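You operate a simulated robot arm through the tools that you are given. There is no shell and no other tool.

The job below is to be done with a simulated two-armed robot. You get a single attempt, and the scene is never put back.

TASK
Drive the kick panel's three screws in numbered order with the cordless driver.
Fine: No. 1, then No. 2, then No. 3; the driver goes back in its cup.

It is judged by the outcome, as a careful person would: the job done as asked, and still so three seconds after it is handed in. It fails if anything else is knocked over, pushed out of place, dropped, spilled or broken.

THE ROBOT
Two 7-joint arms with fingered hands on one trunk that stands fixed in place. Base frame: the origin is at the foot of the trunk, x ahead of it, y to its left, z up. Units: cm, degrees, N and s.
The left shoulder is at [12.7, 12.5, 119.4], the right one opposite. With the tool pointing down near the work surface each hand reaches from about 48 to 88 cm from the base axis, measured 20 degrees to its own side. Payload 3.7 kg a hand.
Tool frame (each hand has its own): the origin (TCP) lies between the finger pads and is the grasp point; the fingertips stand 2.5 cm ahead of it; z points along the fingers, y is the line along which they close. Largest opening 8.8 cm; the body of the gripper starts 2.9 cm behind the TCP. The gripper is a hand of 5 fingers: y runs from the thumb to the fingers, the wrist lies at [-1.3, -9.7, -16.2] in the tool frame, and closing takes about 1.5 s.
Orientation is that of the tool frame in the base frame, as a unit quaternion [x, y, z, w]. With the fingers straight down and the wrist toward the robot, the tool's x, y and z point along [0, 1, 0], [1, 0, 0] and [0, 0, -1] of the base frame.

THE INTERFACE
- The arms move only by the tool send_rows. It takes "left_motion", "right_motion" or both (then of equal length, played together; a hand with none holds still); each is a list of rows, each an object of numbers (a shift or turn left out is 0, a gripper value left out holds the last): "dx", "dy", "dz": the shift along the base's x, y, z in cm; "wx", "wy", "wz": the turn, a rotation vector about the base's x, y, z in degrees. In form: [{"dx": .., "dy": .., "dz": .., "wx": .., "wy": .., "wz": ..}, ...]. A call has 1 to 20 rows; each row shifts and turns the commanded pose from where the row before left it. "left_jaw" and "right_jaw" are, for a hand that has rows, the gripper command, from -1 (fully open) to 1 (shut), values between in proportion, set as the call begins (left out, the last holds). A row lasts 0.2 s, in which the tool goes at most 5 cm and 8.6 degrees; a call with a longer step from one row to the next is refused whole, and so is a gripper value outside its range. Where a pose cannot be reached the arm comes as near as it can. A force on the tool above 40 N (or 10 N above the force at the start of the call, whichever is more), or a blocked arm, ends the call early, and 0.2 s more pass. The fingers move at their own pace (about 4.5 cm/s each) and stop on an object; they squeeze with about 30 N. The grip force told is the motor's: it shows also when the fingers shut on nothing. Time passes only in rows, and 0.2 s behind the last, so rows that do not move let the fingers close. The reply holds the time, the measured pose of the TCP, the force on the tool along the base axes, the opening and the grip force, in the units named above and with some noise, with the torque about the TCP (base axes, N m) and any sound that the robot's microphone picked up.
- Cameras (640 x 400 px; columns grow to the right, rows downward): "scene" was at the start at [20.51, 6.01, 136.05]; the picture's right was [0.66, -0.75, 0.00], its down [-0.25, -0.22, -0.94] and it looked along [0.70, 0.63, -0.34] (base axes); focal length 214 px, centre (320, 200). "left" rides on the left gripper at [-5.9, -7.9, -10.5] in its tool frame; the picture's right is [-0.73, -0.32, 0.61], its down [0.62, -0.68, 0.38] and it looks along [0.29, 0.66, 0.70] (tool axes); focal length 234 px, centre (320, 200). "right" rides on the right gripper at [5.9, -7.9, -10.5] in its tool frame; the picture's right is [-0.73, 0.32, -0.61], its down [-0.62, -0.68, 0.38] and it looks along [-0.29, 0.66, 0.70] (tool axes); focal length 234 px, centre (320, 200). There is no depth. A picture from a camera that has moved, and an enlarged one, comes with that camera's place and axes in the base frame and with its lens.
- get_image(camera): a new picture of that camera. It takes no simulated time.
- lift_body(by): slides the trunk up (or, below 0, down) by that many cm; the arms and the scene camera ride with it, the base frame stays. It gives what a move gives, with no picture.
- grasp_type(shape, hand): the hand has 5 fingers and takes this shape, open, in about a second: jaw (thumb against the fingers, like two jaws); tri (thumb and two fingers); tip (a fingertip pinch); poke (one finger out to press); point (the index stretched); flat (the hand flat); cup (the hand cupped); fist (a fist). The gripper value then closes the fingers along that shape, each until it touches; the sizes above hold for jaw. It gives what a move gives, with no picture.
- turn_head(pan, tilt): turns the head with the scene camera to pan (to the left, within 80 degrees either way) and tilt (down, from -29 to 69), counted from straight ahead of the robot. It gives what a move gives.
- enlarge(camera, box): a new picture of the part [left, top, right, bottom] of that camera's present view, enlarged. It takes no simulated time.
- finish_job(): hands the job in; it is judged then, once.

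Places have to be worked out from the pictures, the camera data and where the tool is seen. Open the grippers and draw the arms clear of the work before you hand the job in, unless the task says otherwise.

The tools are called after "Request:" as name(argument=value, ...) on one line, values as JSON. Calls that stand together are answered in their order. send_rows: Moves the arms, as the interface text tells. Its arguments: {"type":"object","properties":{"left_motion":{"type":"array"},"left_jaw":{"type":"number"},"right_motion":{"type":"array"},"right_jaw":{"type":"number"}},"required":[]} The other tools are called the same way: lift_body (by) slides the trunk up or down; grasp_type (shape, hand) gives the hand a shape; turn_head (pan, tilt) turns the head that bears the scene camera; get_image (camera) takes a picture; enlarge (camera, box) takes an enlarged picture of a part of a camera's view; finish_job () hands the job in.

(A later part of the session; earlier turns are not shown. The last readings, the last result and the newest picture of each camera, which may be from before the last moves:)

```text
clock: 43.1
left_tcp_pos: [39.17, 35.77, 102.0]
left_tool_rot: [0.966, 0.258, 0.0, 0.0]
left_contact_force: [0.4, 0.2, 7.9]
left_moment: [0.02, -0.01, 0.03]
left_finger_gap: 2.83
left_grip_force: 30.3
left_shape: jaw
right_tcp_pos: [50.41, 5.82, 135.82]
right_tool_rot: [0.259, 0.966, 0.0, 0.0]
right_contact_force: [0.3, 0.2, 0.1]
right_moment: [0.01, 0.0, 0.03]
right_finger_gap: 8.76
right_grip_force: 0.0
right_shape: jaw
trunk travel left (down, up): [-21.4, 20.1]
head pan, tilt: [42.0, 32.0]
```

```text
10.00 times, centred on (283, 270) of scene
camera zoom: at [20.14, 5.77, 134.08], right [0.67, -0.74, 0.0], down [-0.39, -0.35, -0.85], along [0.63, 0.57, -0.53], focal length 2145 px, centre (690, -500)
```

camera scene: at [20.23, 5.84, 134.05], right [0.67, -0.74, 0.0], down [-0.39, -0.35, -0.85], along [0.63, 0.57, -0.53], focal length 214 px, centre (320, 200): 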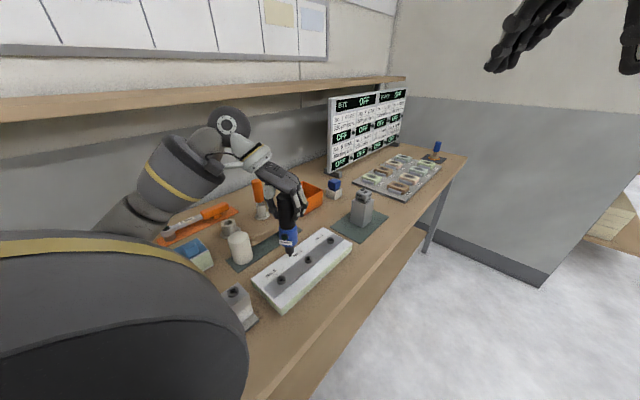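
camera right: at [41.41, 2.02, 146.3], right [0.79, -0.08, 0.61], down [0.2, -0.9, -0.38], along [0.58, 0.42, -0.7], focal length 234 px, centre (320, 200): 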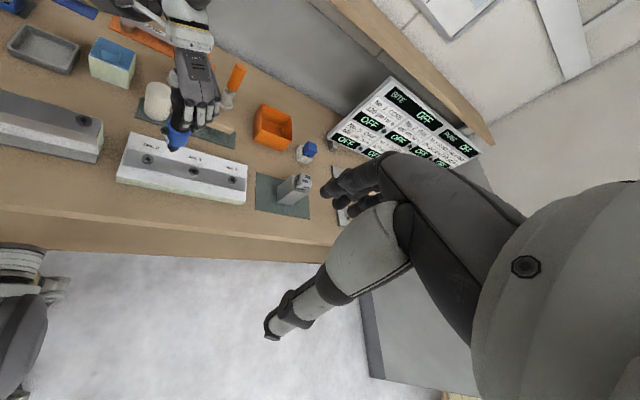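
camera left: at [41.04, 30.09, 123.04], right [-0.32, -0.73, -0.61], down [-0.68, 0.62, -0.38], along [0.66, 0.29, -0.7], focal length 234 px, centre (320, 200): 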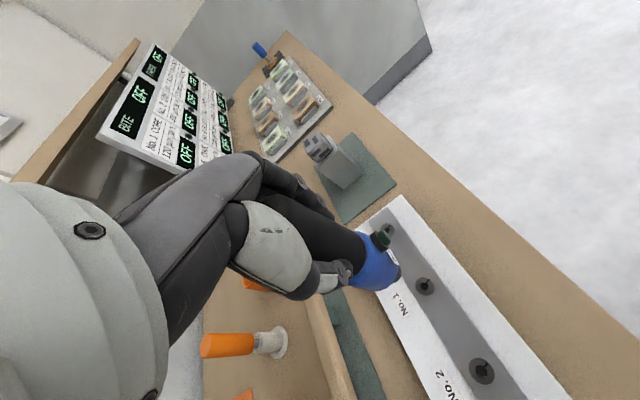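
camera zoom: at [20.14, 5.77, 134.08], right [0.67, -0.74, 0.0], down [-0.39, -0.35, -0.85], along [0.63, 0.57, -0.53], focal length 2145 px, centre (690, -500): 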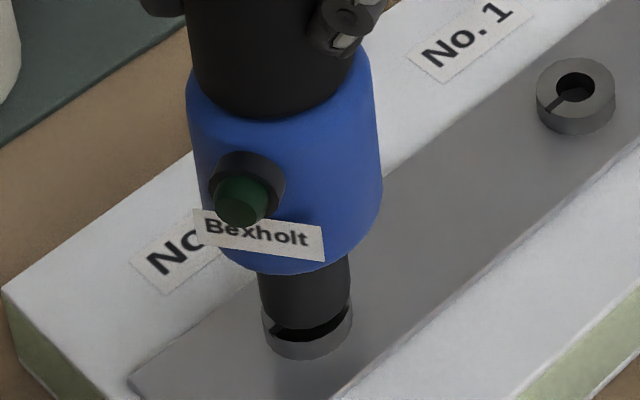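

The lamp went off again and the notch moved on to its end position – it ran and the clutch cut out. I hold one more moment to confirm, then back off and inspect.

Request:
send_rows(left_motion=[{}, {}])

Request:
enlarge(camera="scene", box=[263, 250, 303, 290])

```text
clock: 43.7
left_tcp_pos: [39.17, 35.71, 101.93]
left_tool_rot: [0.966, 0.258, 0.001, 0.0]
left_contact_force: [-0.7, -1.0, 9.4]
left_moment: [0.0, 0.01, 0.01]
left_finger_gap: 2.8
left_grip_force: 30.1
left_shape: jaw
right_tcp_pos: [50.34, 5.87, 135.92]
right_tool_rot: [0.259, 0.966, 0.0, 0.0]
right_contact_force: [-1.4, 0.1, -0.1]
right_moment: [0.0, -0.01, 0.0]
right_finger_gap: 8.77
right_grip_force: 0.0
right_shape: jaw
trunk travel left (down, up): [-21.4, 20.1]
head pan, tilt: [42.0, 32.0]
```

```text
10.00 times, centred on (283, 270) of scene
camera zoom: at [20.14, 5.76, 134.08], right [0.67, -0.74, 0.0], down [-0.39, -0.35, -0.85], along [0.63, 0.57, -0.53], focal length 2145 px, centre (690, -500)
```

zoom: 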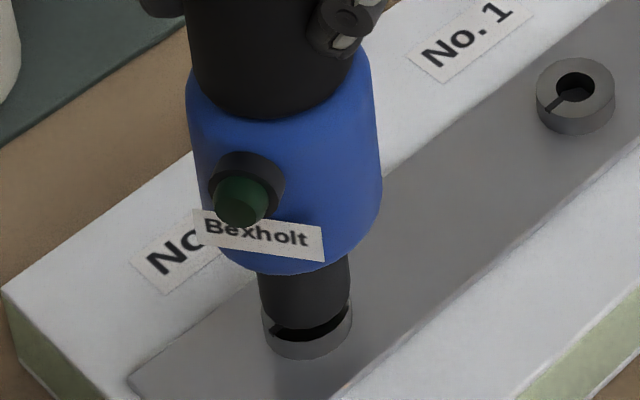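

The notch is static and the lamp off at ~14 N. I lift the driver out and inspect No. 2 beside No. 1.

Request:
send_rows(left_motion=[{"dz": 0.4}, {"dz": 0.6}, {"dz": 0.8}, {"dz": 0.8}, {"dz": 0.8}, {"dz": 0.8}, {}])

Request:
enlarge(camera="scene", box=[265, 250, 325, 290])

Request:
enlarge(camera="right", box=[130, 135, 250, 205])

```text
clock: 45.3
left_tcp_pos: [39.38, 35.9, 106.03]
left_tool_rot: [0.966, 0.258, 0.0, 0.0]
left_contact_force: [0.4, 0.3, -3.5]
left_moment: [-0.02, 0.03, 0.04]
left_finger_gap: 2.8
left_grip_force: 29.6
left_shape: jaw
right_tcp_pos: [50.44, 5.91, 135.79]
right_tool_rot: [0.259, 0.966, 0.0, 0.0]
right_contact_force: [0.3, 0.2, 0.2]
right_moment: [0.01, -0.01, -0.01]
right_finger_gap: 8.77
right_grip_force: 0.1
right_shape: jaw
trunk travel left (down, up): [-21.4, 20.1]
head pan, tilt: [42.0, 32.0]
```

```text
10.00 times, centred on (295, 270) of scene
camera zoom: at [20.24, 5.84, 134.05], right [0.67, -0.74, 0.0], down [-0.39, -0.35, -0.85], along [0.63, 0.57, -0.53], focal length 2145 px, centre (570, -500)
```

zoom: 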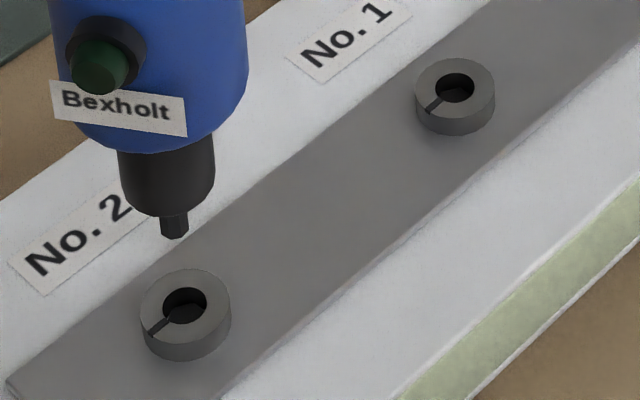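

```text
5.33 times, centred on (190, 170) of right
camera zoom: at [41.41, 2.03, 146.29], right [0.79, -0.08, 0.61], down [0.2, -0.9, -0.38], along [0.58, 0.42, -0.7], focal length 1249 px, centre (1013, 360)
```

zoom: 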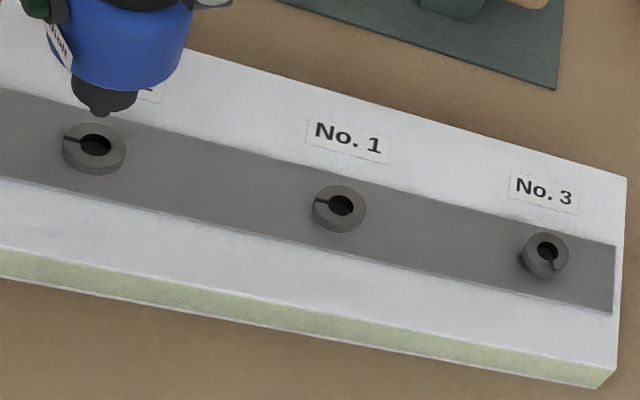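

No. 2 ended with the same notch angle and depth as No. 1, both flush. I raise and carry the driver 19 cm in +x over screw No. 3.

Request:
send_rows(left_motion=[{"dz": 0.8}, {"dz": 0.7}, {"dx": 1}, {"dx": 2}, {"dx": 2.4}, {"dx": 2.4}, {"dx": 2.4}, {"dx": 2.4}, {"dx": 2.4}, {"dx": 2}, {"dx": 1.3}, {"dx": 0.7}, {}, {"dz": -1}, {}])

Request:
get_image(camera="scene")

Request:
get_image(camera="right")

```text
clock: 48.5
left_tcp_pos: [58.21, 35.86, 106.68]
left_tool_rot: [0.966, 0.258, 0.001, 0.0]
left_contact_force: [0.5, 0.1, -3.4]
left_moment: [0.0, 0.01, 0.0]
left_finger_gap: 2.83
left_grip_force: 30.3
left_shape: jaw
right_tcp_pos: [50.43, 5.96, 135.85]
right_tool_rot: [0.258, 0.966, 0.0, 0.0]
right_contact_force: [-0.5, 0.2, 0.3]
right_moment: [0.04, 0.01, -0.02]
right_finger_gap: 8.76
right_grip_force: 0.0
right_shape: jaw
trunk travel left (down, up): [-21.4, 20.1]
head pan, tilt: [42.0, 32.0]
```

```text
taken
camera scene: at [20.23, 5.83, 134.06], right [0.67, -0.74, 0.0], down [-0.39, -0.35, -0.85], along [0.63, 0.57, -0.53], focal length 214 px, centre (320, 200)
```

scene: 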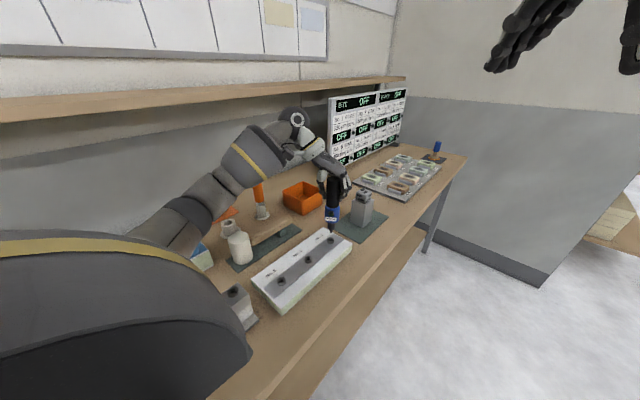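

```text
taken
camera right: at [41.4, 2.02, 146.3], right [0.79, -0.08, 0.61], down [0.2, -0.9, -0.38], along [0.58, 0.42, -0.7], focal length 234 px, centre (320, 200)
```

right: 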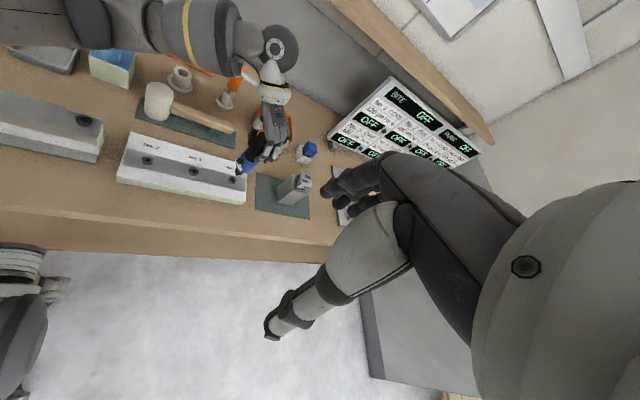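

Over No. 3. I measure the alignment in both views.

Request:
enlarge(camera="scene", box=[313, 220, 349, 250])

Request:
enlarge(camera="right", box=[215, 155, 255, 190])

```text
13.33 times, centred on (331, 235) of scene
camera zoom: at [20.23, 5.83, 134.06], right [0.67, -0.74, 0.0], down [-0.39, -0.35, -0.85], along [0.63, 0.57, -0.53], focal length 2860 px, centre (173, -267)
```

zoom: 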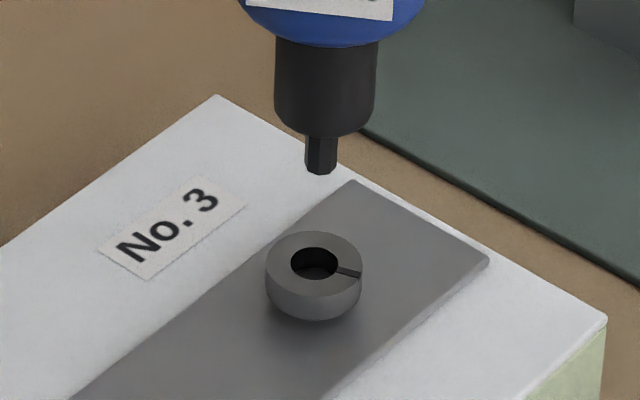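

```text
11.43 times, centred on (235, 172) of right
camera zoom: at [41.4, 2.02, 146.3], right [0.79, -0.08, 0.61], down [0.2, -0.9, -0.38], along [0.58, 0.42, -0.7], focal length 2676 px, centre (1291, 514)
```

zoom: 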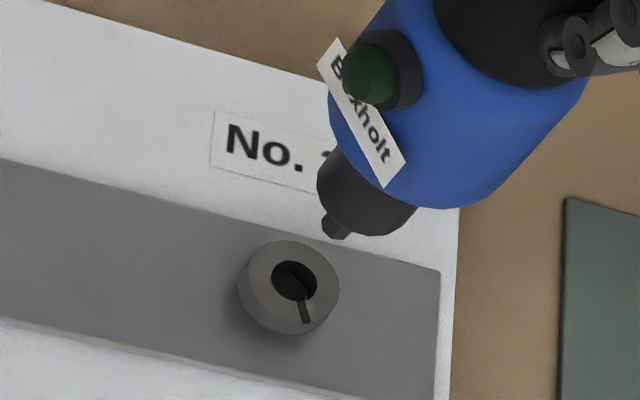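

Offset is only about −0.07 in x with ~2.7 cm to drop. I correct and lower to the hole entrance, then re-check.

Request:
send_rows(left_motion=[{"dx": -0.07, "dz": -0.5}, {"dz": -0.6}, {"dz": -0.6}, {"dz": -0.6}, {}])

Request:
enlarge(camera="scene", box=[313, 225, 349, 255])

Request:
enlarge(camera="right", box=[215, 160, 255, 195])

```text
clock: 49.7
left_tcp_pos: [58.1, 35.83, 104.21]
left_tool_rot: [0.966, 0.257, 0.0, 0.0]
left_contact_force: [-0.1, -0.4, -3.0]
left_moment: [0.01, 0.01, 0.0]
left_finger_gap: 2.78
left_grip_force: 30.1
left_shape: jaw
right_tcp_pos: [50.45, 5.84, 135.77]
right_tool_rot: [0.259, 0.966, 0.0, 0.0]
right_contact_force: [0.6, 0.4, 0.0]
right_moment: [-0.02, 0.02, -0.01]
right_finger_gap: 8.77
right_grip_force: 0.1
right_shape: jaw
trunk travel left (down, up): [-21.4, 20.1]
head pan, tilt: [42.0, 32.0]
```

```text
13.33 times, centred on (331, 240) of scene
camera zoom: at [20.24, 5.84, 134.05], right [0.67, -0.74, 0.0], down [-0.39, -0.35, -0.85], along [0.63, 0.57, -0.53], focal length 2860 px, centre (173, -333)
```

zoom: 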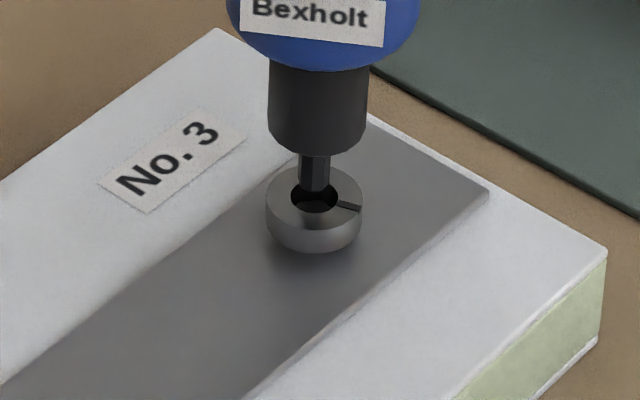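

```text
11.43 times, centred on (235, 178) of right
camera zoom: at [41.41, 2.02, 146.3], right [0.79, -0.08, 0.61], down [0.2, -0.9, -0.38], along [0.58, 0.42, -0.7], focal length 2676 px, centre (1291, 457)
```

zoom: 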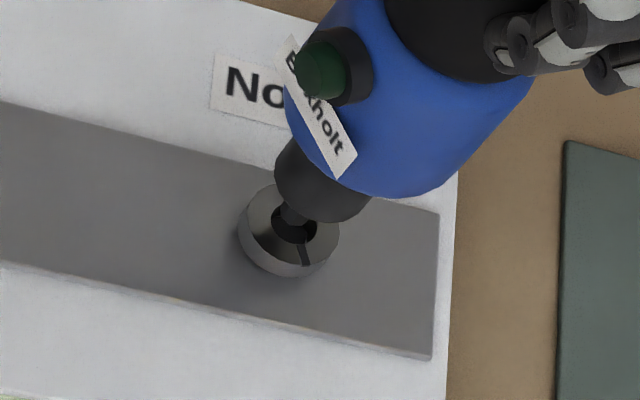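

Well centred. I lower into the socket and then press in single small steps as for No. 2.

Request:
send_rows(left_motion=[{"dz": -0.3}, {"dz": -0.3}, {"dz": -0.3}, {"dz": -0.3}, {"dz": -0.3}, {"dz": -0.25}, {}])

Request:
enlarge(camera="scene", box=[310, 215, 350, 255])

```text
clock: 51.3
left_tcp_pos: [58.09, 35.78, 102.89]
left_tool_rot: [0.966, 0.258, 0.004, 0.001]
left_contact_force: [0.2, -0.8, 20.4]
left_moment: [-0.04, -0.06, 0.0]
left_finger_gap: 2.88
left_grip_force: 30.1
left_shape: jaw
right_tcp_pos: [50.3, 5.79, 135.92]
right_tool_rot: [0.259, 0.966, 0.001, 0.001]
right_contact_force: [1.3, 0.9, 0.0]
right_moment: [-0.01, 0.01, -0.02]
right_finger_gap: 8.77
right_grip_force: 0.1
right_shape: jaw
trunk travel left (down, up): [-21.4, 20.1]
head pan, tilt: [42.0, 32.0]
```

```text
10.00 times, centred on (330, 235) of scene
camera zoom: at [19.99, 5.71, 134.14], right [0.67, -0.74, 0.0], down [-0.39, -0.35, -0.85], along [0.63, 0.57, -0.53], focal length 2145 px, centre (220, -150)
```

zoom: 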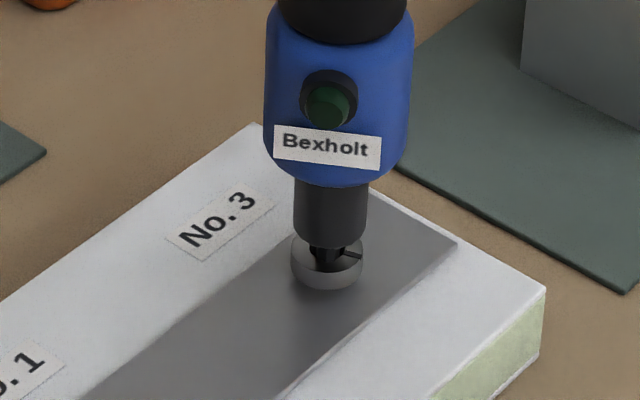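

Contact came ~1 cm earlier than on the other screws and nothing turned: the bit is sitting on an edge, not in the hex. I back off and look closely at the alignment.

Request:
send_rows(left_motion=[{"dz": 0.3}, {"dz": 0.25}, {}])

Request:
enlarge(camera="scene", box=[322, 232, 340, 248])

Request:
enlarge(camera="right", box=[224, 167, 246, 187])

```text
clock: 52.1
left_tcp_pos: [58.12, 35.75, 103.0]
left_tool_rot: [0.966, 0.258, -0.001, -0.001]
left_contact_force: [0.9, 0.0, 5.4]
left_moment: [-0.03, -0.02, -0.04]
left_finger_gap: 2.87
left_grip_force: 29.7
left_shape: jaw
right_tcp_pos: [50.42, 5.83, 135.67]
right_tool_rot: [0.259, 0.966, 0.0, 0.0]
right_contact_force: [-0.5, -0.3, 0.0]
right_moment: [-0.01, -0.01, -0.01]
right_finger_gap: 8.78
right_grip_force: 0.0
right_shape: jaw
trunk travel left (down, up): [-21.4, 20.1]
head pan, tilt: [42.0, 32.0]
```

```text
16.00 times, centred on (331, 240) of scene
camera zoom: at [20.17, 5.78, 134.05], right [0.67, -0.74, 0.0], down [-0.39, -0.35, -0.85], along [0.63, 0.57, -0.53], focal length 3432 px, centre (144, -440)
```

zoom: 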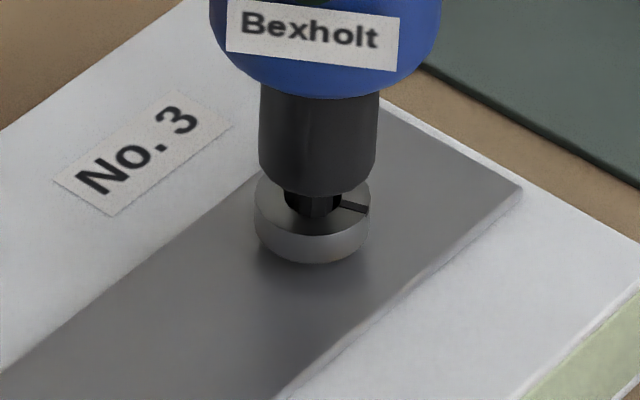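

```text
16.00 times, centred on (235, 177) of right
camera zoom: at [41.35, 1.96, 146.29], right [0.79, -0.08, 0.61], down [0.2, -0.9, -0.38], along [0.58, 0.42, -0.7], focal length 3747 px, centre (1680, 568)
```

zoom: 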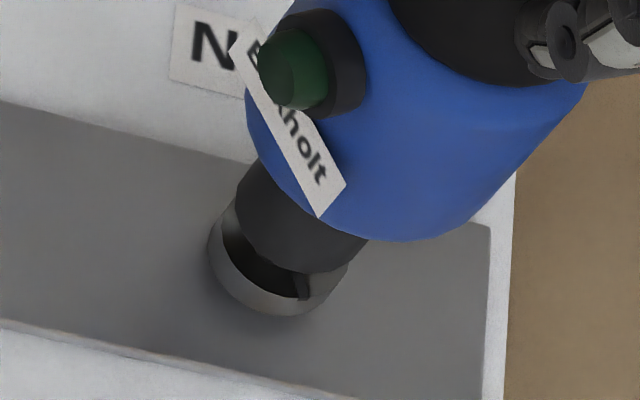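

I raise the tip just out of the hole to measure the lateral error more exactly.

Request:
send_rows(left_motion=[{"dz": 0.5}, {"dz": 0.7}, {"dz": 0.6}, {}, {}])

Request:
enlarge(camera="scene", box=[322, 230, 342, 246])

Request:
enlarge(camera="right", box=[222, 165, 247, 185])

```text
clock: 53.3
left_tcp_pos: [58.17, 35.79, 104.91]
left_tool_rot: [0.966, 0.258, 0.0, 0.0]
left_contact_force: [0.3, 0.1, -5.1]
left_moment: [0.01, 0.0, -0.03]
left_finger_gap: 2.82
left_grip_force: 30.6
left_shape: jaw
right_tcp_pos: [50.46, 5.81, 135.74]
right_tool_rot: [0.259, 0.966, 0.0, 0.0]
right_contact_force: [-0.2, 1.1, -0.9]
right_moment: [0.03, 0.0, 0.03]
right_finger_gap: 8.77
right_grip_force: 0.1
right_shape: jaw
trunk travel left (down, up): [-21.4, 20.1]
head pan, tilt: [42.0, 32.0]
```

```text
16.00 times, centred on (332, 238) of scene
camera zoom: at [20.25, 5.84, 134.05], right [0.67, -0.74, 0.0], down [-0.39, -0.35, -0.85], along [0.63, 0.57, -0.53], focal length 3432 px, centre (128, -408)
```

zoom: 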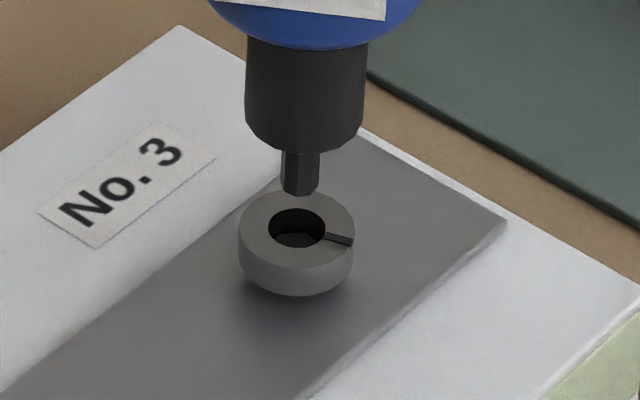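

```text
16.00 times, centred on (234, 175) of right
camera zoom: at [41.43, 2.03, 146.29], right [0.79, -0.08, 0.61], down [0.2, -0.9, -0.38], along [0.58, 0.42, -0.7], focal length 3747 px, centre (1688, 600)
```

zoom: 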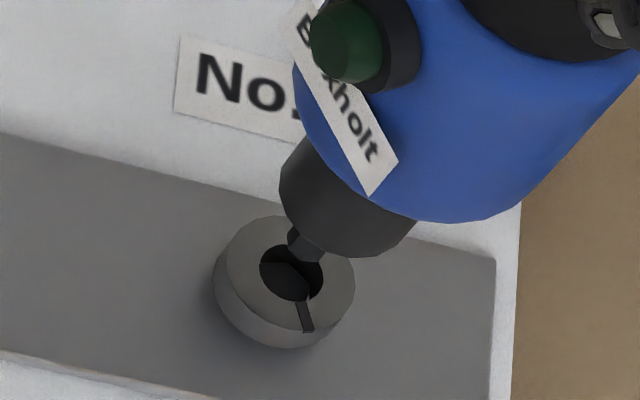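

The two views are only ~26° apart for No. 3, so depth is poorly fixed. I slide the right hand 24 cm in +x (high and clear of the bench) to get a better crossing view.

Request:
send_rows(right_motion=[{"dx": 1.5}, {"dx": 2.5}, {"dx": 2.5}, {"dx": 2.5}, {"dx": 2.5}, {"dx": 2.5}, {"dx": 2.5}, {"dx": 2.5}, {"dx": 2.5}, {"dx": 1.5}, {"dx": 1}, {}, {}])

Request:
get_image(camera="right")

```text
clock: 56.1
left_tcp_pos: [58.24, 35.88, 104.86]
left_tool_rot: [0.966, 0.258, 0.0, -0.001]
left_contact_force: [0.5, -0.4, -3.8]
left_moment: [0.02, -0.01, 0.0]
left_finger_gap: 2.83
left_grip_force: 30.0
left_shape: jaw
right_tcp_pos: [58.11, 5.99, 135.78]
right_tool_rot: [0.259, 0.966, 0.0, 0.0]
right_contact_force: [0.7, -0.5, 0.1]
right_moment: [-0.05, 0.0, -0.02]
right_finger_gap: 8.77
right_grip_force: 0.0
right_shape: jaw
right hand out of reach, approached as far as the arm can: row 4, 5, 6, 7, 8, 9, 10, 11
trunk travel left (down, up): [-21.4, 20.1]
head pan, tilt: [42.0, 32.0]
```

```text
taken
camera right: at [48.98, 2.08, 146.34], right [0.79, -0.08, 0.61], down [0.2, -0.9, -0.38], along [0.58, 0.42, -0.7], focal length 234 px, centre (320, 200)
```

right: 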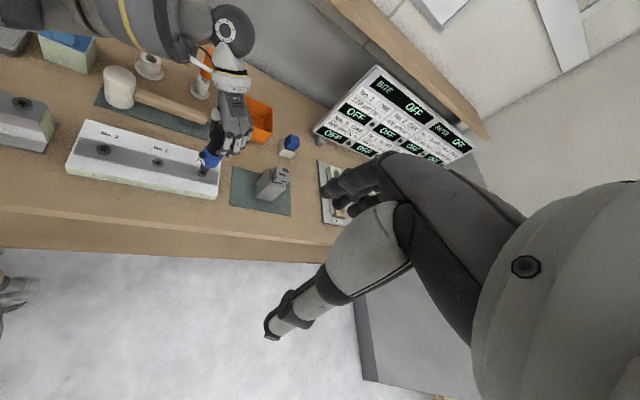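

Reach is limited at that height; I lower the right hand 12 cm and extend further in +x.

Request:
send_rows(right_motion=[{"dz": -2}, {"dz": -2.5}, {"dz": -2.5}, {"dz": -2.5}, {"dz": -2.5}, {"dx": 2}, {"dx": 2.5}, {"dx": 2.5}, {"dx": 2.5}, {"dx": 2.5}, {"dx": 2}, {}, {}])

Request:
get_image(camera="right")

```text
clock: 58.9
left_tcp_pos: [58.2, 35.81, 104.81]
left_tool_rot: [0.966, 0.258, -0.001, 0.0]
left_contact_force: [0.2, 0.4, -4.9]
left_moment: [0.01, -0.02, -0.02]
left_finger_gap: 2.83
left_grip_force: 30.1
left_shape: jaw
right_tcp_pos: [60.89, 6.12, 123.9]
right_tool_rot: [0.259, 0.966, 0.0, 0.0]
right_contact_force: [1.2, -0.1, 0.8]
right_moment: [0.01, 0.02, 0.01]
right_finger_gap: 8.79
right_grip_force: 0.2
right_shape: jaw
right hand out of reach, approached as far as the arm can: row 7, 8, 9, 10, 11
trunk travel left (down, up): [-21.4, 20.1]
head pan, tilt: [42.0, 32.0]
```

```text
taken
camera right: at [51.9, 2.25, 134.38], right [0.79, -0.08, 0.61], down [0.2, -0.9, -0.38], along [0.58, 0.42, -0.7], focal length 234 px, centre (320, 200)
```

right: 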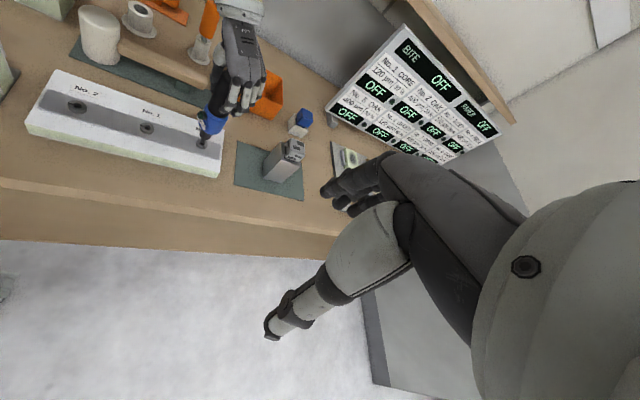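

Request:
enlarge(camera="right", box=[188, 120, 216, 148])

Request:
enlarge(camera="right", box=[194, 130, 212, 148])

Request:
enlarge(camera="scene", box=[324, 232, 340, 246])

```text
14.29 times, centred on (202, 134) of right
camera zoom: at [51.9, 2.25, 134.38], right [0.79, -0.08, 0.61], down [0.2, -0.9, -0.38], along [0.58, 0.42, -0.7], focal length 3345 px, centre (2006, 1143)
```

zoom: 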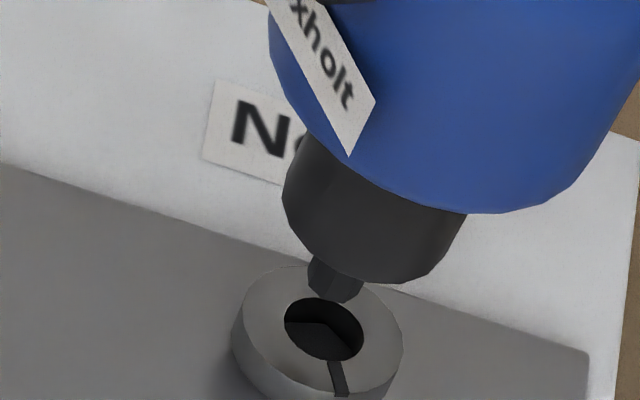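

```text
16.00 times, centred on (203, 139) of right
camera zoom: at [51.9, 2.25, 134.38], right [0.79, -0.08, 0.61], down [0.2, -0.9, -0.38], along [0.58, 0.42, -0.7], focal length 3747 px, centre (2192, 1176)
```

zoom: 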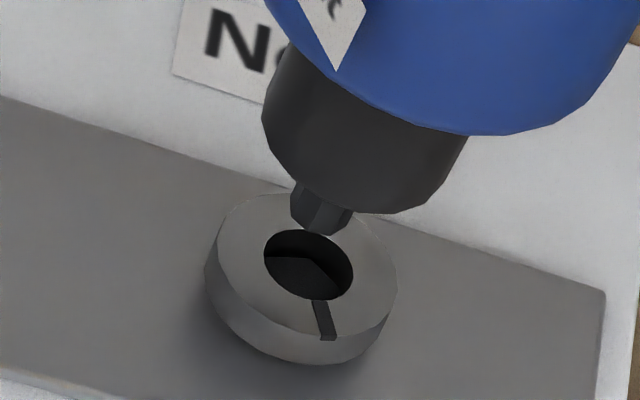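

```text
16.00 times, centred on (332, 239) of scene
camera zoom: at [20.25, 5.84, 134.05], right [0.67, -0.74, 0.0], down [-0.39, -0.35, -0.85], along [0.63, 0.57, -0.53], focal length 3432 px, centre (128, -424)
```

zoom: 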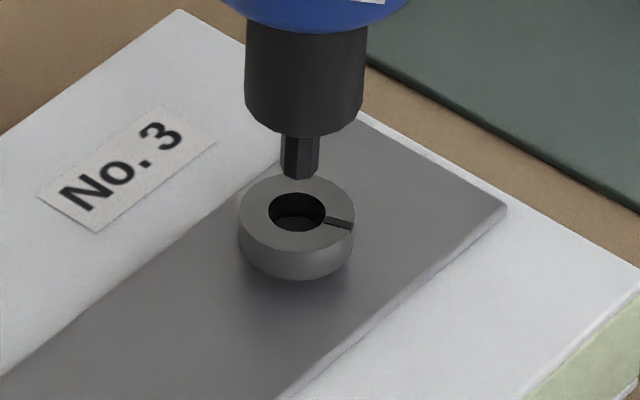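

With the improved view, the tip needs about +0.13 in x and +0.13 in y. I correct and lower slowly into the socket.

Request:
send_rows(left_motion=[{"dx": 0.13, "dy": 0.13}, {}, {"dz": -0.4}, {"dz": -0.4}, {"dz": -0.3}, {"dz": -0.2}, {}])

Request:
enlarge(camera="right", box=[194, 130, 212, 148])

Request:
enlarge(camera="scene", box=[324, 232, 340, 246])

```text
clock: 60.5
left_tcp_pos: [58.23, 35.98, 103.42]
left_tool_rot: [0.966, 0.258, 0.0, 0.0]
left_contact_force: [-0.1, -0.2, -5.2]
left_moment: [0.0, 0.01, 0.02]
left_finger_gap: 2.8
left_grip_force: 29.7
left_shape: jaw
right_tcp_pos: [60.86, 5.98, 123.9]
right_tool_rot: [0.259, 0.966, 0.001, 0.0]
right_contact_force: [0.4, 0.1, 0.1]
right_moment: [-0.02, -0.01, -0.01]
right_finger_gap: 8.79
right_grip_force: 0.2
right_shape: jaw
trunk travel left (down, up): [-21.4, 20.1]
head pan, tilt: [42.0, 32.0]
```

```text
16.00 times, centred on (203, 139) of right
camera zoom: at [51.9, 2.25, 134.39], right [0.79, -0.08, 0.61], down [0.2, -0.9, -0.38], along [0.58, 0.42, -0.7], focal length 3747 px, centre (2192, 1176)
```

zoom: 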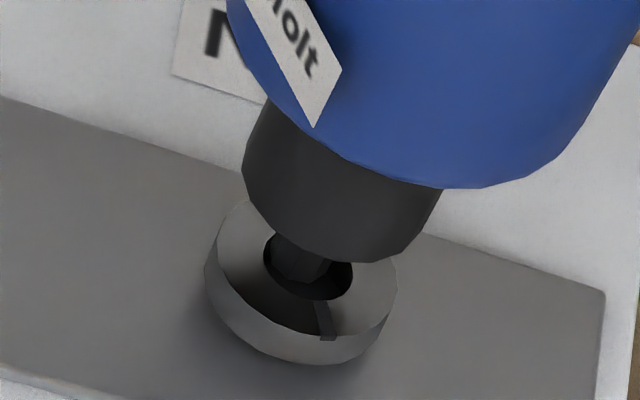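

```text
16.00 times, centred on (332, 239) of scene
camera zoom: at [20.24, 5.84, 134.05], right [0.67, -0.74, 0.0], down [-0.39, -0.35, -0.85], along [0.63, 0.57, -0.53], focal length 3432 px, centre (128, -424)
```

zoom: 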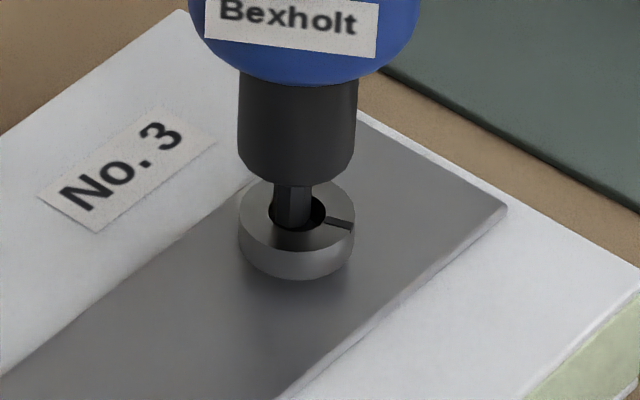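

Now the tip needs about +0.1 in x and −0.03 in y. I apply that, and go down in small steps.

Request:
send_rows(left_motion=[{"dx": 0.1, "dy": -0.03}, {}, {}])

Request:
enlarge(camera="right", box=[194, 130, 212, 148])

Request:
enlarge(camera="scene", box=[324, 232, 340, 246])

```text
clock: 61.3
left_tcp_pos: [58.47, 35.98, 103.53]
left_tool_rot: [0.966, 0.258, 0.0, -0.001]
left_contact_force: [0.3, -0.4, -4.5]
left_moment: [-0.02, 0.02, 0.01]
left_finger_gap: 2.81
left_grip_force: 29.9
left_shape: jaw
right_tcp_pos: [61.02, 6.09, 123.73]
right_tool_rot: [0.258, 0.966, -0.001, 0.0]
right_contact_force: [-0.6, -0.1, -0.2]
right_moment: [0.02, 0.01, -0.06]
right_finger_gap: 8.78
right_grip_force: 0.1
right_shape: jaw
trunk travel left (down, up): [-21.4, 20.1]
head pan, tilt: [42.0, 32.0]
```

```text
16.00 times, centred on (203, 139) of right
camera zoom: at [51.9, 2.25, 134.38], right [0.79, -0.08, 0.61], down [0.2, -0.9, -0.38], along [0.58, 0.42, -0.7], focal length 3747 px, centre (2192, 1176)
```

zoom: 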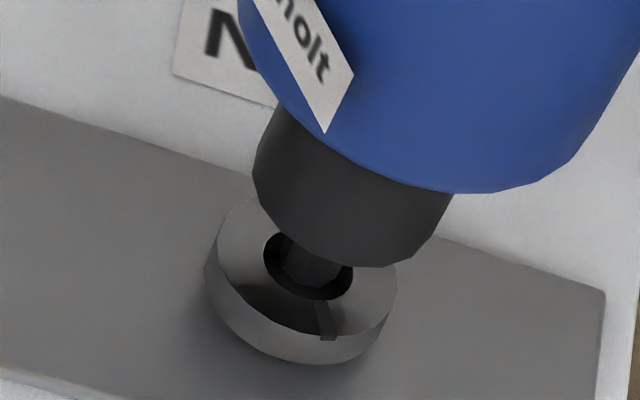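

```text
16.00 times, centred on (332, 239) of scene
camera zoom: at [20.25, 5.84, 134.05], right [0.67, -0.74, 0.0], down [-0.39, -0.35, -0.85], along [0.63, 0.57, -0.53], focal length 3432 px, centre (128, -424)
```

zoom: 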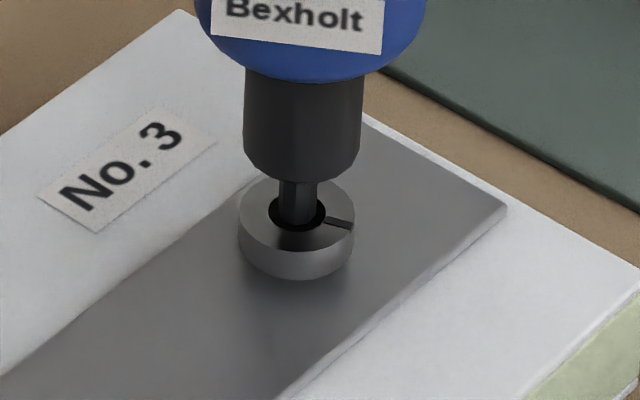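

Now centred in both views. I lower further in small steps, watching the force.

Request:
send_rows(left_motion=[{"dz": -0.2}, {"dz": -0.2}, {"dz": -0.2}, {"dz": -0.2}, {}])

Request:
enlarge(camera="scene", box=[310, 215, 350, 255])

```text
clock: 62.5
left_tcp_pos: [58.36, 36.13, 102.8]
left_tool_rot: [0.966, 0.258, 0.0, 0.0]
left_contact_force: [0.3, -0.2, -4.1]
left_moment: [-0.02, 0.01, 0.02]
left_finger_gap: 2.82
left_grip_force: 30.1
left_shape: jaw
right_tcp_pos: [60.96, 6.14, 123.85]
right_tool_rot: [0.259, 0.966, 0.0, 0.0]
right_contact_force: [-0.2, -1.0, 0.3]
right_moment: [-0.01, -0.02, -0.04]
right_finger_gap: 8.8
right_grip_force: 0.0
right_shape: jaw
trunk travel left (down, up): [-21.4, 20.1]
head pan, tilt: [42.0, 32.0]
```

```text
10.00 times, centred on (330, 235) of scene
camera zoom: at [20.24, 5.84, 134.05], right [0.67, -0.74, 0.0], down [-0.39, -0.35, -0.85], along [0.63, 0.57, -0.53], focal length 2145 px, centre (220, -150)
```

zoom: 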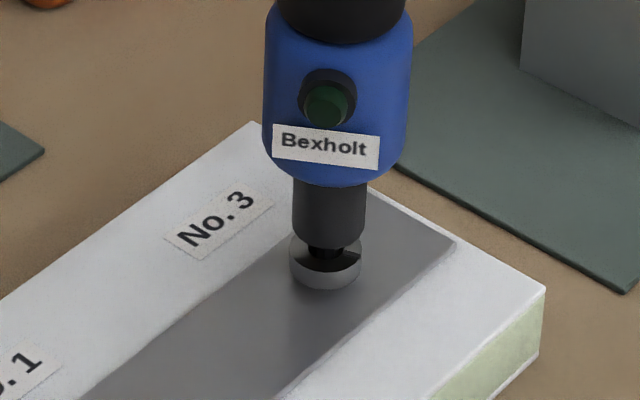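

No contact at this depth now, so the bit is past the ledge. I continue.

Request:
send_rows(left_motion=[{"dz": -0.2}, {"dz": -0.2}, {"dz": -0.1}])

Request:
enlarge(camera="scene", box=[310, 215, 350, 255])

```text
clock: 63.3
left_tcp_pos: [58.38, 35.9, 102.21]
left_tool_rot: [0.966, 0.258, 0.0, 0.0]
left_contact_force: [0.1, 0.4, -4.2]
left_moment: [0.02, -0.03, -0.03]
left_finger_gap: 2.82
left_grip_force: 29.6
left_shape: jaw
right_tcp_pos: [61.08, 5.99, 123.99]
right_tool_rot: [0.259, 0.966, 0.0, 0.0]
right_contact_force: [0.0, 0.5, -0.3]
right_moment: [0.0, -0.02, 0.04]
right_finger_gap: 8.76
right_grip_force: 0.0
right_shape: jaw
trunk travel left (down, up): [-21.4, 20.1]
head pan, tilt: [42.0, 32.0]
```

```text
10.00 times, centred on (330, 235) of scene
camera zoom: at [20.24, 5.84, 134.05], right [0.67, -0.74, 0.0], down [-0.39, -0.35, -0.85], along [0.63, 0.57, -0.53], focal length 2145 px, centre (220, -150)
```

zoom: 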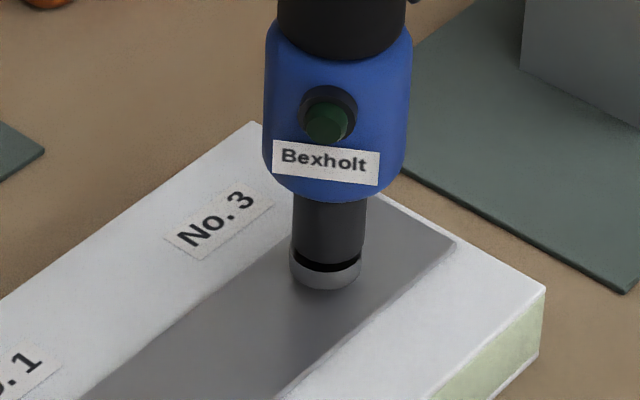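

The bit is fully in the socket with the chuck just above the head. I press with short single steps.

Request:
send_rows(left_motion=[{"dz": -0.15}, {"dz": -0.1}])

Request:
enlarge(camera="scene", box=[310, 215, 350, 255])

```text
clock: 63.9
left_tcp_pos: [58.25, 35.95, 102.01]
left_tool_rot: [0.966, 0.257, 0.0, 0.0]
left_contact_force: [0.5, -0.6, -2.9]
left_moment: [0.02, 0.0, -0.02]
left_finger_gap: 2.82
left_grip_force: 30.0
left_shape: jaw
right_tcp_pos: [60.85, 6.11, 123.85]
right_tool_rot: [0.259, 0.966, 0.001, 0.0]
right_contact_force: [0.6, -0.1, 0.0]
right_moment: [-0.03, 0.03, 0.0]
right_finger_gap: 8.76
right_grip_force: 0.0
right_shape: jaw
trunk travel left (down, up): [-21.4, 20.1]
head pan, tilt: [42.0, 32.0]
```

```text
10.00 times, centred on (330, 235) of scene
camera zoom: at [20.22, 5.83, 134.06], right [0.67, -0.74, 0.0], down [-0.39, -0.35, -0.85], along [0.63, 0.57, -0.53], focal length 2145 px, centre (220, -150)
```

zoom: 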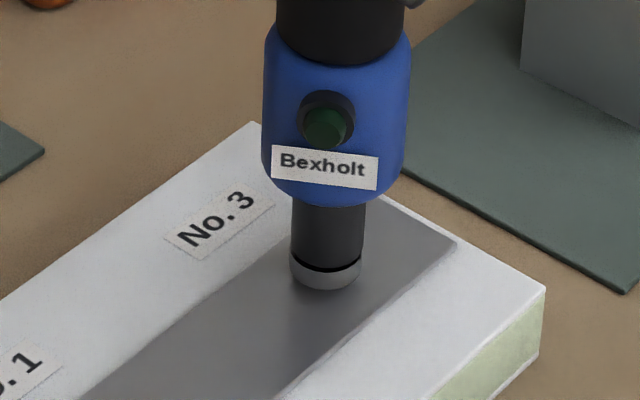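

Contact is just beginning. Another 0.1 cm step.

Request:
send_rows(left_motion=[{"dz": -0.12}])

Request:
enlarge(camera="scene", box=[310, 215, 350, 255])

```text
clock: 64.3
left_tcp_pos: [58.39, 35.89, 101.98]
left_tool_rot: [0.966, 0.258, 0.001, 0.0]
left_contact_force: [-0.8, 0.0, 1.4]
left_moment: [0.0, 0.0, 0.0]
left_finger_gap: 2.84
left_grip_force: 30.0
left_shape: jaw
right_tcp_pos: [60.88, 6.07, 124.03]
right_tool_rot: [0.258, 0.966, 0.0, 0.0]
right_contact_force: [-1.4, 0.0, 0.0]
right_moment: [-0.01, 0.01, -0.02]
right_finger_gap: 8.77
right_grip_force: 0.1
right_shape: jaw
trunk travel left (down, up): [-21.4, 20.1]
head pan, tilt: [42.0, 32.0]
```

```text
10.00 times, centred on (330, 235) of scene
camera zoom: at [20.16, 5.8, 134.08], right [0.67, -0.74, 0.0], down [-0.39, -0.35, -0.85], along [0.63, 0.57, -0.53], focal length 2145 px, centre (220, -150)
```

zoom: 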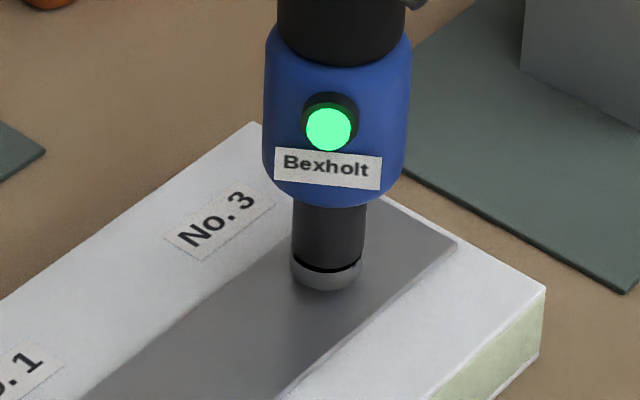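

The lamp is on – the driver is running on No. 3. I keep pressing lightly and follow.

Request:
send_rows(left_motion=[{"dz": -0.1}])

Request:
enlarge(camera="scene", box=[310, 215, 350, 255])

```text
clock: 64.7
left_tcp_pos: [58.39, 35.82, 101.86]
left_tool_rot: [0.966, 0.257, 0.001, 0.001]
left_contact_force: [-0.8, -0.9, 7.3]
left_moment: [0.01, -0.01, 0.06]
left_finger_gap: 2.82
left_grip_force: 29.7
left_shape: jaw
right_tcp_pos: [60.8, 6.02, 123.9]
right_tool_rot: [0.258, 0.966, 0.001, 0.0]
right_contact_force: [-0.5, 0.5, -0.2]
right_moment: [0.0, 0.0, 0.03]
right_finger_gap: 8.78
right_grip_force: 0.0
right_shape: jaw
trunk travel left (down, up): [-21.4, 20.1]
head pan, tilt: [42.0, 32.0]
```

```text
10.00 times, centred on (330, 235) of scene
camera zoom: at [20.11, 5.78, 134.1], right [0.67, -0.74, 0.0], down [-0.39, -0.35, -0.85], along [0.63, 0.57, -0.53], focal length 2145 px, centre (220, -150)
```

zoom: 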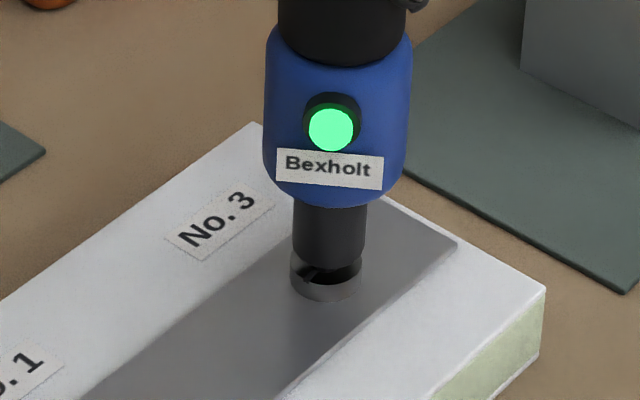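

Still running, head clearly lower. I hold until the lamp goes out.

Request:
send_rows(left_motion=[{}])

Request:
enlarge(camera="scene", box=[310, 215, 350, 255])

```text
clock: 65.1
left_tcp_pos: [58.36, 35.84, 101.99]
left_tool_rot: [0.966, 0.258, 0.002, 0.0]
left_contact_force: [-0.2, -0.2, 10.6]
left_moment: [-0.04, -0.04, 0.0]
left_finger_gap: 2.83
left_grip_force: 29.6
left_shape: jaw
right_tcp_pos: [60.81, 5.97, 124.06]
right_tool_rot: [0.258, 0.966, 0.001, 0.0]
right_contact_force: [0.3, 0.1, 0.5]
right_moment: [0.0, -0.03, -0.03]
right_finger_gap: 8.77
right_grip_force: 0.1
right_shape: jaw
trunk travel left (down, up): [-21.4, 20.1]
head pan, tilt: [42.0, 32.0]
```

```text
10.00 times, centred on (330, 235) of scene
camera zoom: at [20.09, 5.76, 134.09], right [0.67, -0.74, 0.0], down [-0.39, -0.35, -0.85], along [0.63, 0.57, -0.53], focal length 2145 px, centre (220, -150)
```

zoom: 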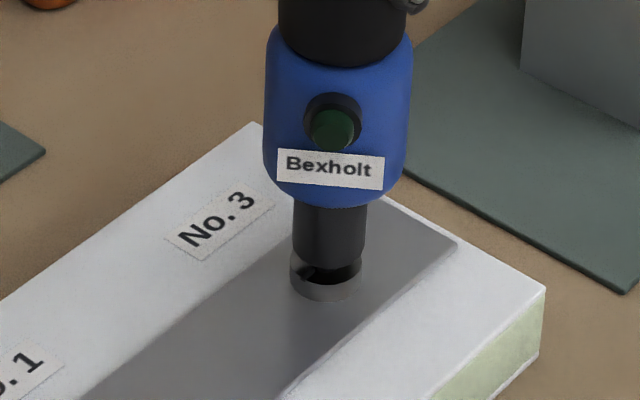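

The lamp is out and the notch sits where it ended on the other two. I hold briefly, then lift and compare all three.

Request:
send_rows(left_motion=[{}, {"dz": 0.4}, {"dz": 0.6}, {"dz": 0.8}, {"dz": 0.8}, {"dz": 1.0}, {"dz": 1.2}, {"dz": 1.2}, {}])

Request:
enlarge(camera="scene", box=[250, 225, 355, 300])

Request:
enlarge(camera="right", box=[20, 60, 240, 190])

```text
clock: 67.1
left_tcp_pos: [58.36, 35.95, 107.72]
left_tool_rot: [0.966, 0.258, 0.001, 0.001]
left_contact_force: [-0.6, -0.6, -4.5]
left_moment: [0.0, 0.01, 0.03]
left_finger_gap: 2.8
left_grip_force: 30.1
left_shape: jaw
right_tcp_pos: [60.93, 6.23, 123.86]
right_tool_rot: [0.258, 0.966, 0.001, 0.0]
right_contact_force: [0.1, -0.4, -0.2]
right_moment: [0.02, 0.03, 0.01]
right_finger_gap: 8.76
right_grip_force: 0.0
right_shape: jaw
trunk travel left (down, up): [-21.4, 20.1]
head pan, tilt: [42.0, 32.0]
```

```text
5.33 times, centred on (302, 262) of scene
camera zoom: at [20.26, 5.85, 134.04], right [0.67, -0.74, 0.0], down [-0.39, -0.35, -0.85], along [0.63, 0.57, -0.53], focal length 1144 px, centre (413, -133)
```

zoom: 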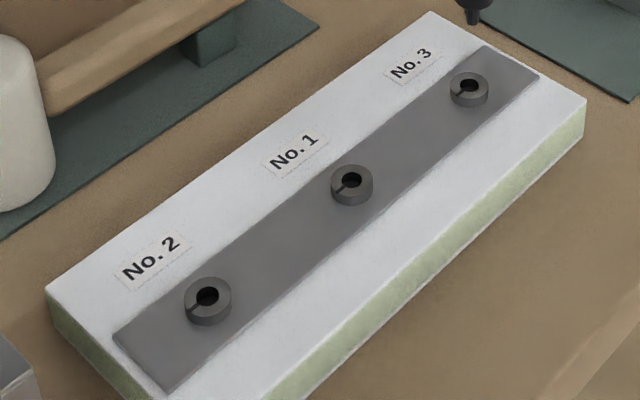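

```text
2.91 times, centred on (130, 125) of right
camera zoom: at [51.92, 2.26, 134.37], right [0.79, -0.08, 0.61], down [0.2, -0.9, -0.38], along [0.58, 0.42, -0.7], focal length 681 px, centre (873, 418)
```

zoom: 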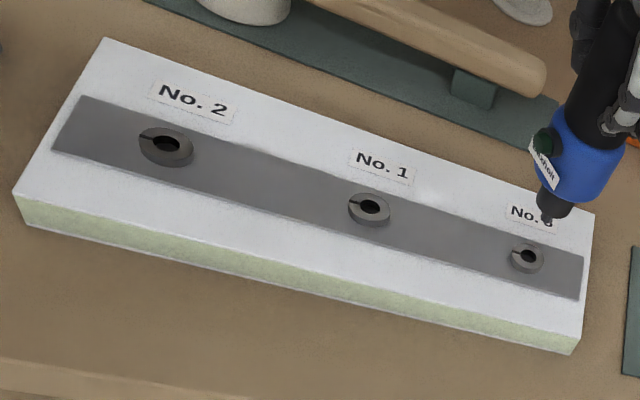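

All three heads are flush with identical notch angles. Now I return the driver: raise, yaw the left hand back to its pick-up orientation, while the right hand goes back to its former viewpoint to watch the cup.

Request:
send_rows(left_motion=[{"dz": 1.2}, {"dz": 1.8}, {"dz": 1.8}, {"wz": 5}, {"wz": 7}, {"wz": 7.5}, {"wz": 7.5}, {"wz": 7.5}, {"wz": 7.5}, {"wz": 7.5}, {"wz": 6}, {"wz": 4.5}, {}, {}], right_motion=[{"dx": -1.3}, {"dx": -1.5}, {"dz": 2}, {"dz": 2.5}, {"dz": 2.5}, {"dz": 2.5}, {"dz": 2.4}, {"dx": -1.5}, {"dx": -2}, {"dx": -2}, {"dx": -1.5}, {"dx": -0.7}, {}, {}])

Request:
get_image(camera="right")

Request:
get_image(camera="scene")

```text
clock: 70.1
left_tcp_pos: [58.44, 35.87, 112.51]
left_tool_rot: [0.708, 0.706, 0.0, 0.0]
left_contact_force: [0.2, 0.3, -4.2]
left_moment: [0.01, 0.02, 0.0]
left_finger_gap: 2.82
left_grip_force: 30.5
left_shape: jaw
right_tcp_pos: [50.54, 6.11, 134.49]
right_tool_rot: [0.259, 0.966, -0.001, 0.0]
right_contact_force: [-0.3, -0.6, 0.0]
right_moment: [-0.03, 0.01, 0.01]
right_finger_gap: 8.77
right_grip_force: 0.1
right_shape: jaw
right hand out of reach, approached as far as the arm can: row 7
trunk travel left (down, up): [-21.4, 20.1]
head pan, tilt: [42.0, 32.0]
```

```text
taken
camera right: at [41.49, 2.3, 145.06], right [0.79, -0.08, 0.61], down [0.2, -0.9, -0.38], along [0.58, 0.42, -0.7], focal length 234 px, centre (320, 200)
```

right: 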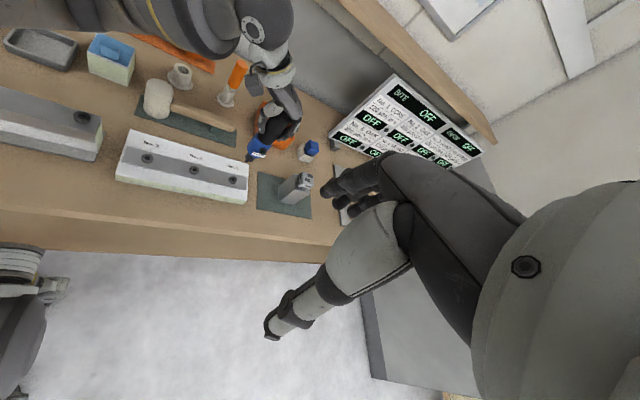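

```text
taken
camera scene: at [20.24, 5.84, 134.05], right [0.67, -0.74, 0.0], down [-0.39, -0.35, -0.85], along [0.63, 0.57, -0.53], focal length 214 px, centre (320, 200)
```

scene: 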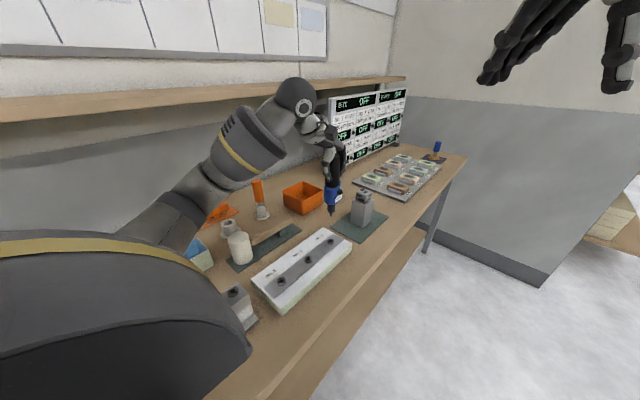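

I first go back above screw No. 1's position and then follow the reverse of my earlier path to the cup.

Request:
send_rows(left_motion=[{"dx": -1}, {"dx": -1.8}, {"dx": -2}, {"dx": -2}, {"dx": -1.7}, {"dx": -1}, {}, {"dx": -0.3, "dy": 1.2}, {"dx": -0.5, "dy": 2.2}, {"dx": -0.6, "dy": 2.6}, {"dx": -0.6, "dy": 2.6}, {"dx": -0.6, "dy": 2.6}, {"dx": -0.6, "dy": 2.6}, {"dx": -0.6, "dy": 2.6}, {"dx": -0.6, "dy": 2.6}, {}])

Request:
get_image(camera="scene")

```text
clock: 73.5
left_tcp_pos: [44.36, 55.0, 112.57]
left_tool_rot: [0.708, 0.706, 0.0, -0.001]
left_contact_force: [-0.1, 0.5, -4.1]
left_moment: [-0.03, 0.03, -0.03]
left_finger_gap: 2.77
left_grip_force: 30.1
left_shape: jaw
right_tcp_pos: [50.57, 6.13, 134.42]
right_tool_rot: [0.258, 0.966, 0.0, 0.0]
right_contact_force: [0.5, -0.2, -0.5]
right_moment: [0.01, 0.02, 0.0]
right_finger_gap: 8.78
right_grip_force: 0.1
right_shape: jaw
trunk travel left (down, up): [-21.4, 20.1]
head pan, tilt: [42.0, 32.0]
```

```text
taken
camera scene: at [20.24, 5.83, 134.05], right [0.67, -0.74, 0.0], down [-0.39, -0.35, -0.85], along [0.63, 0.57, -0.53], focal length 214 px, centre (320, 200)
```

scene: 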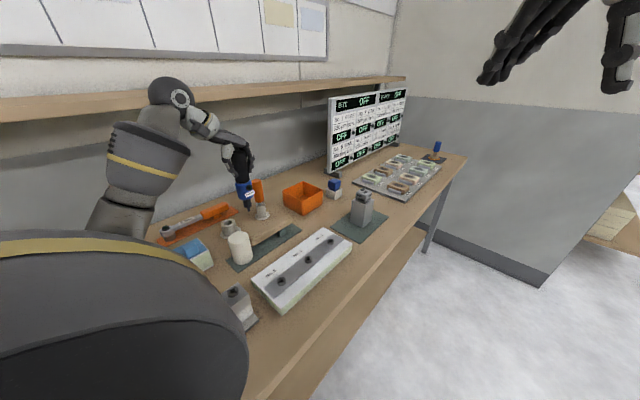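

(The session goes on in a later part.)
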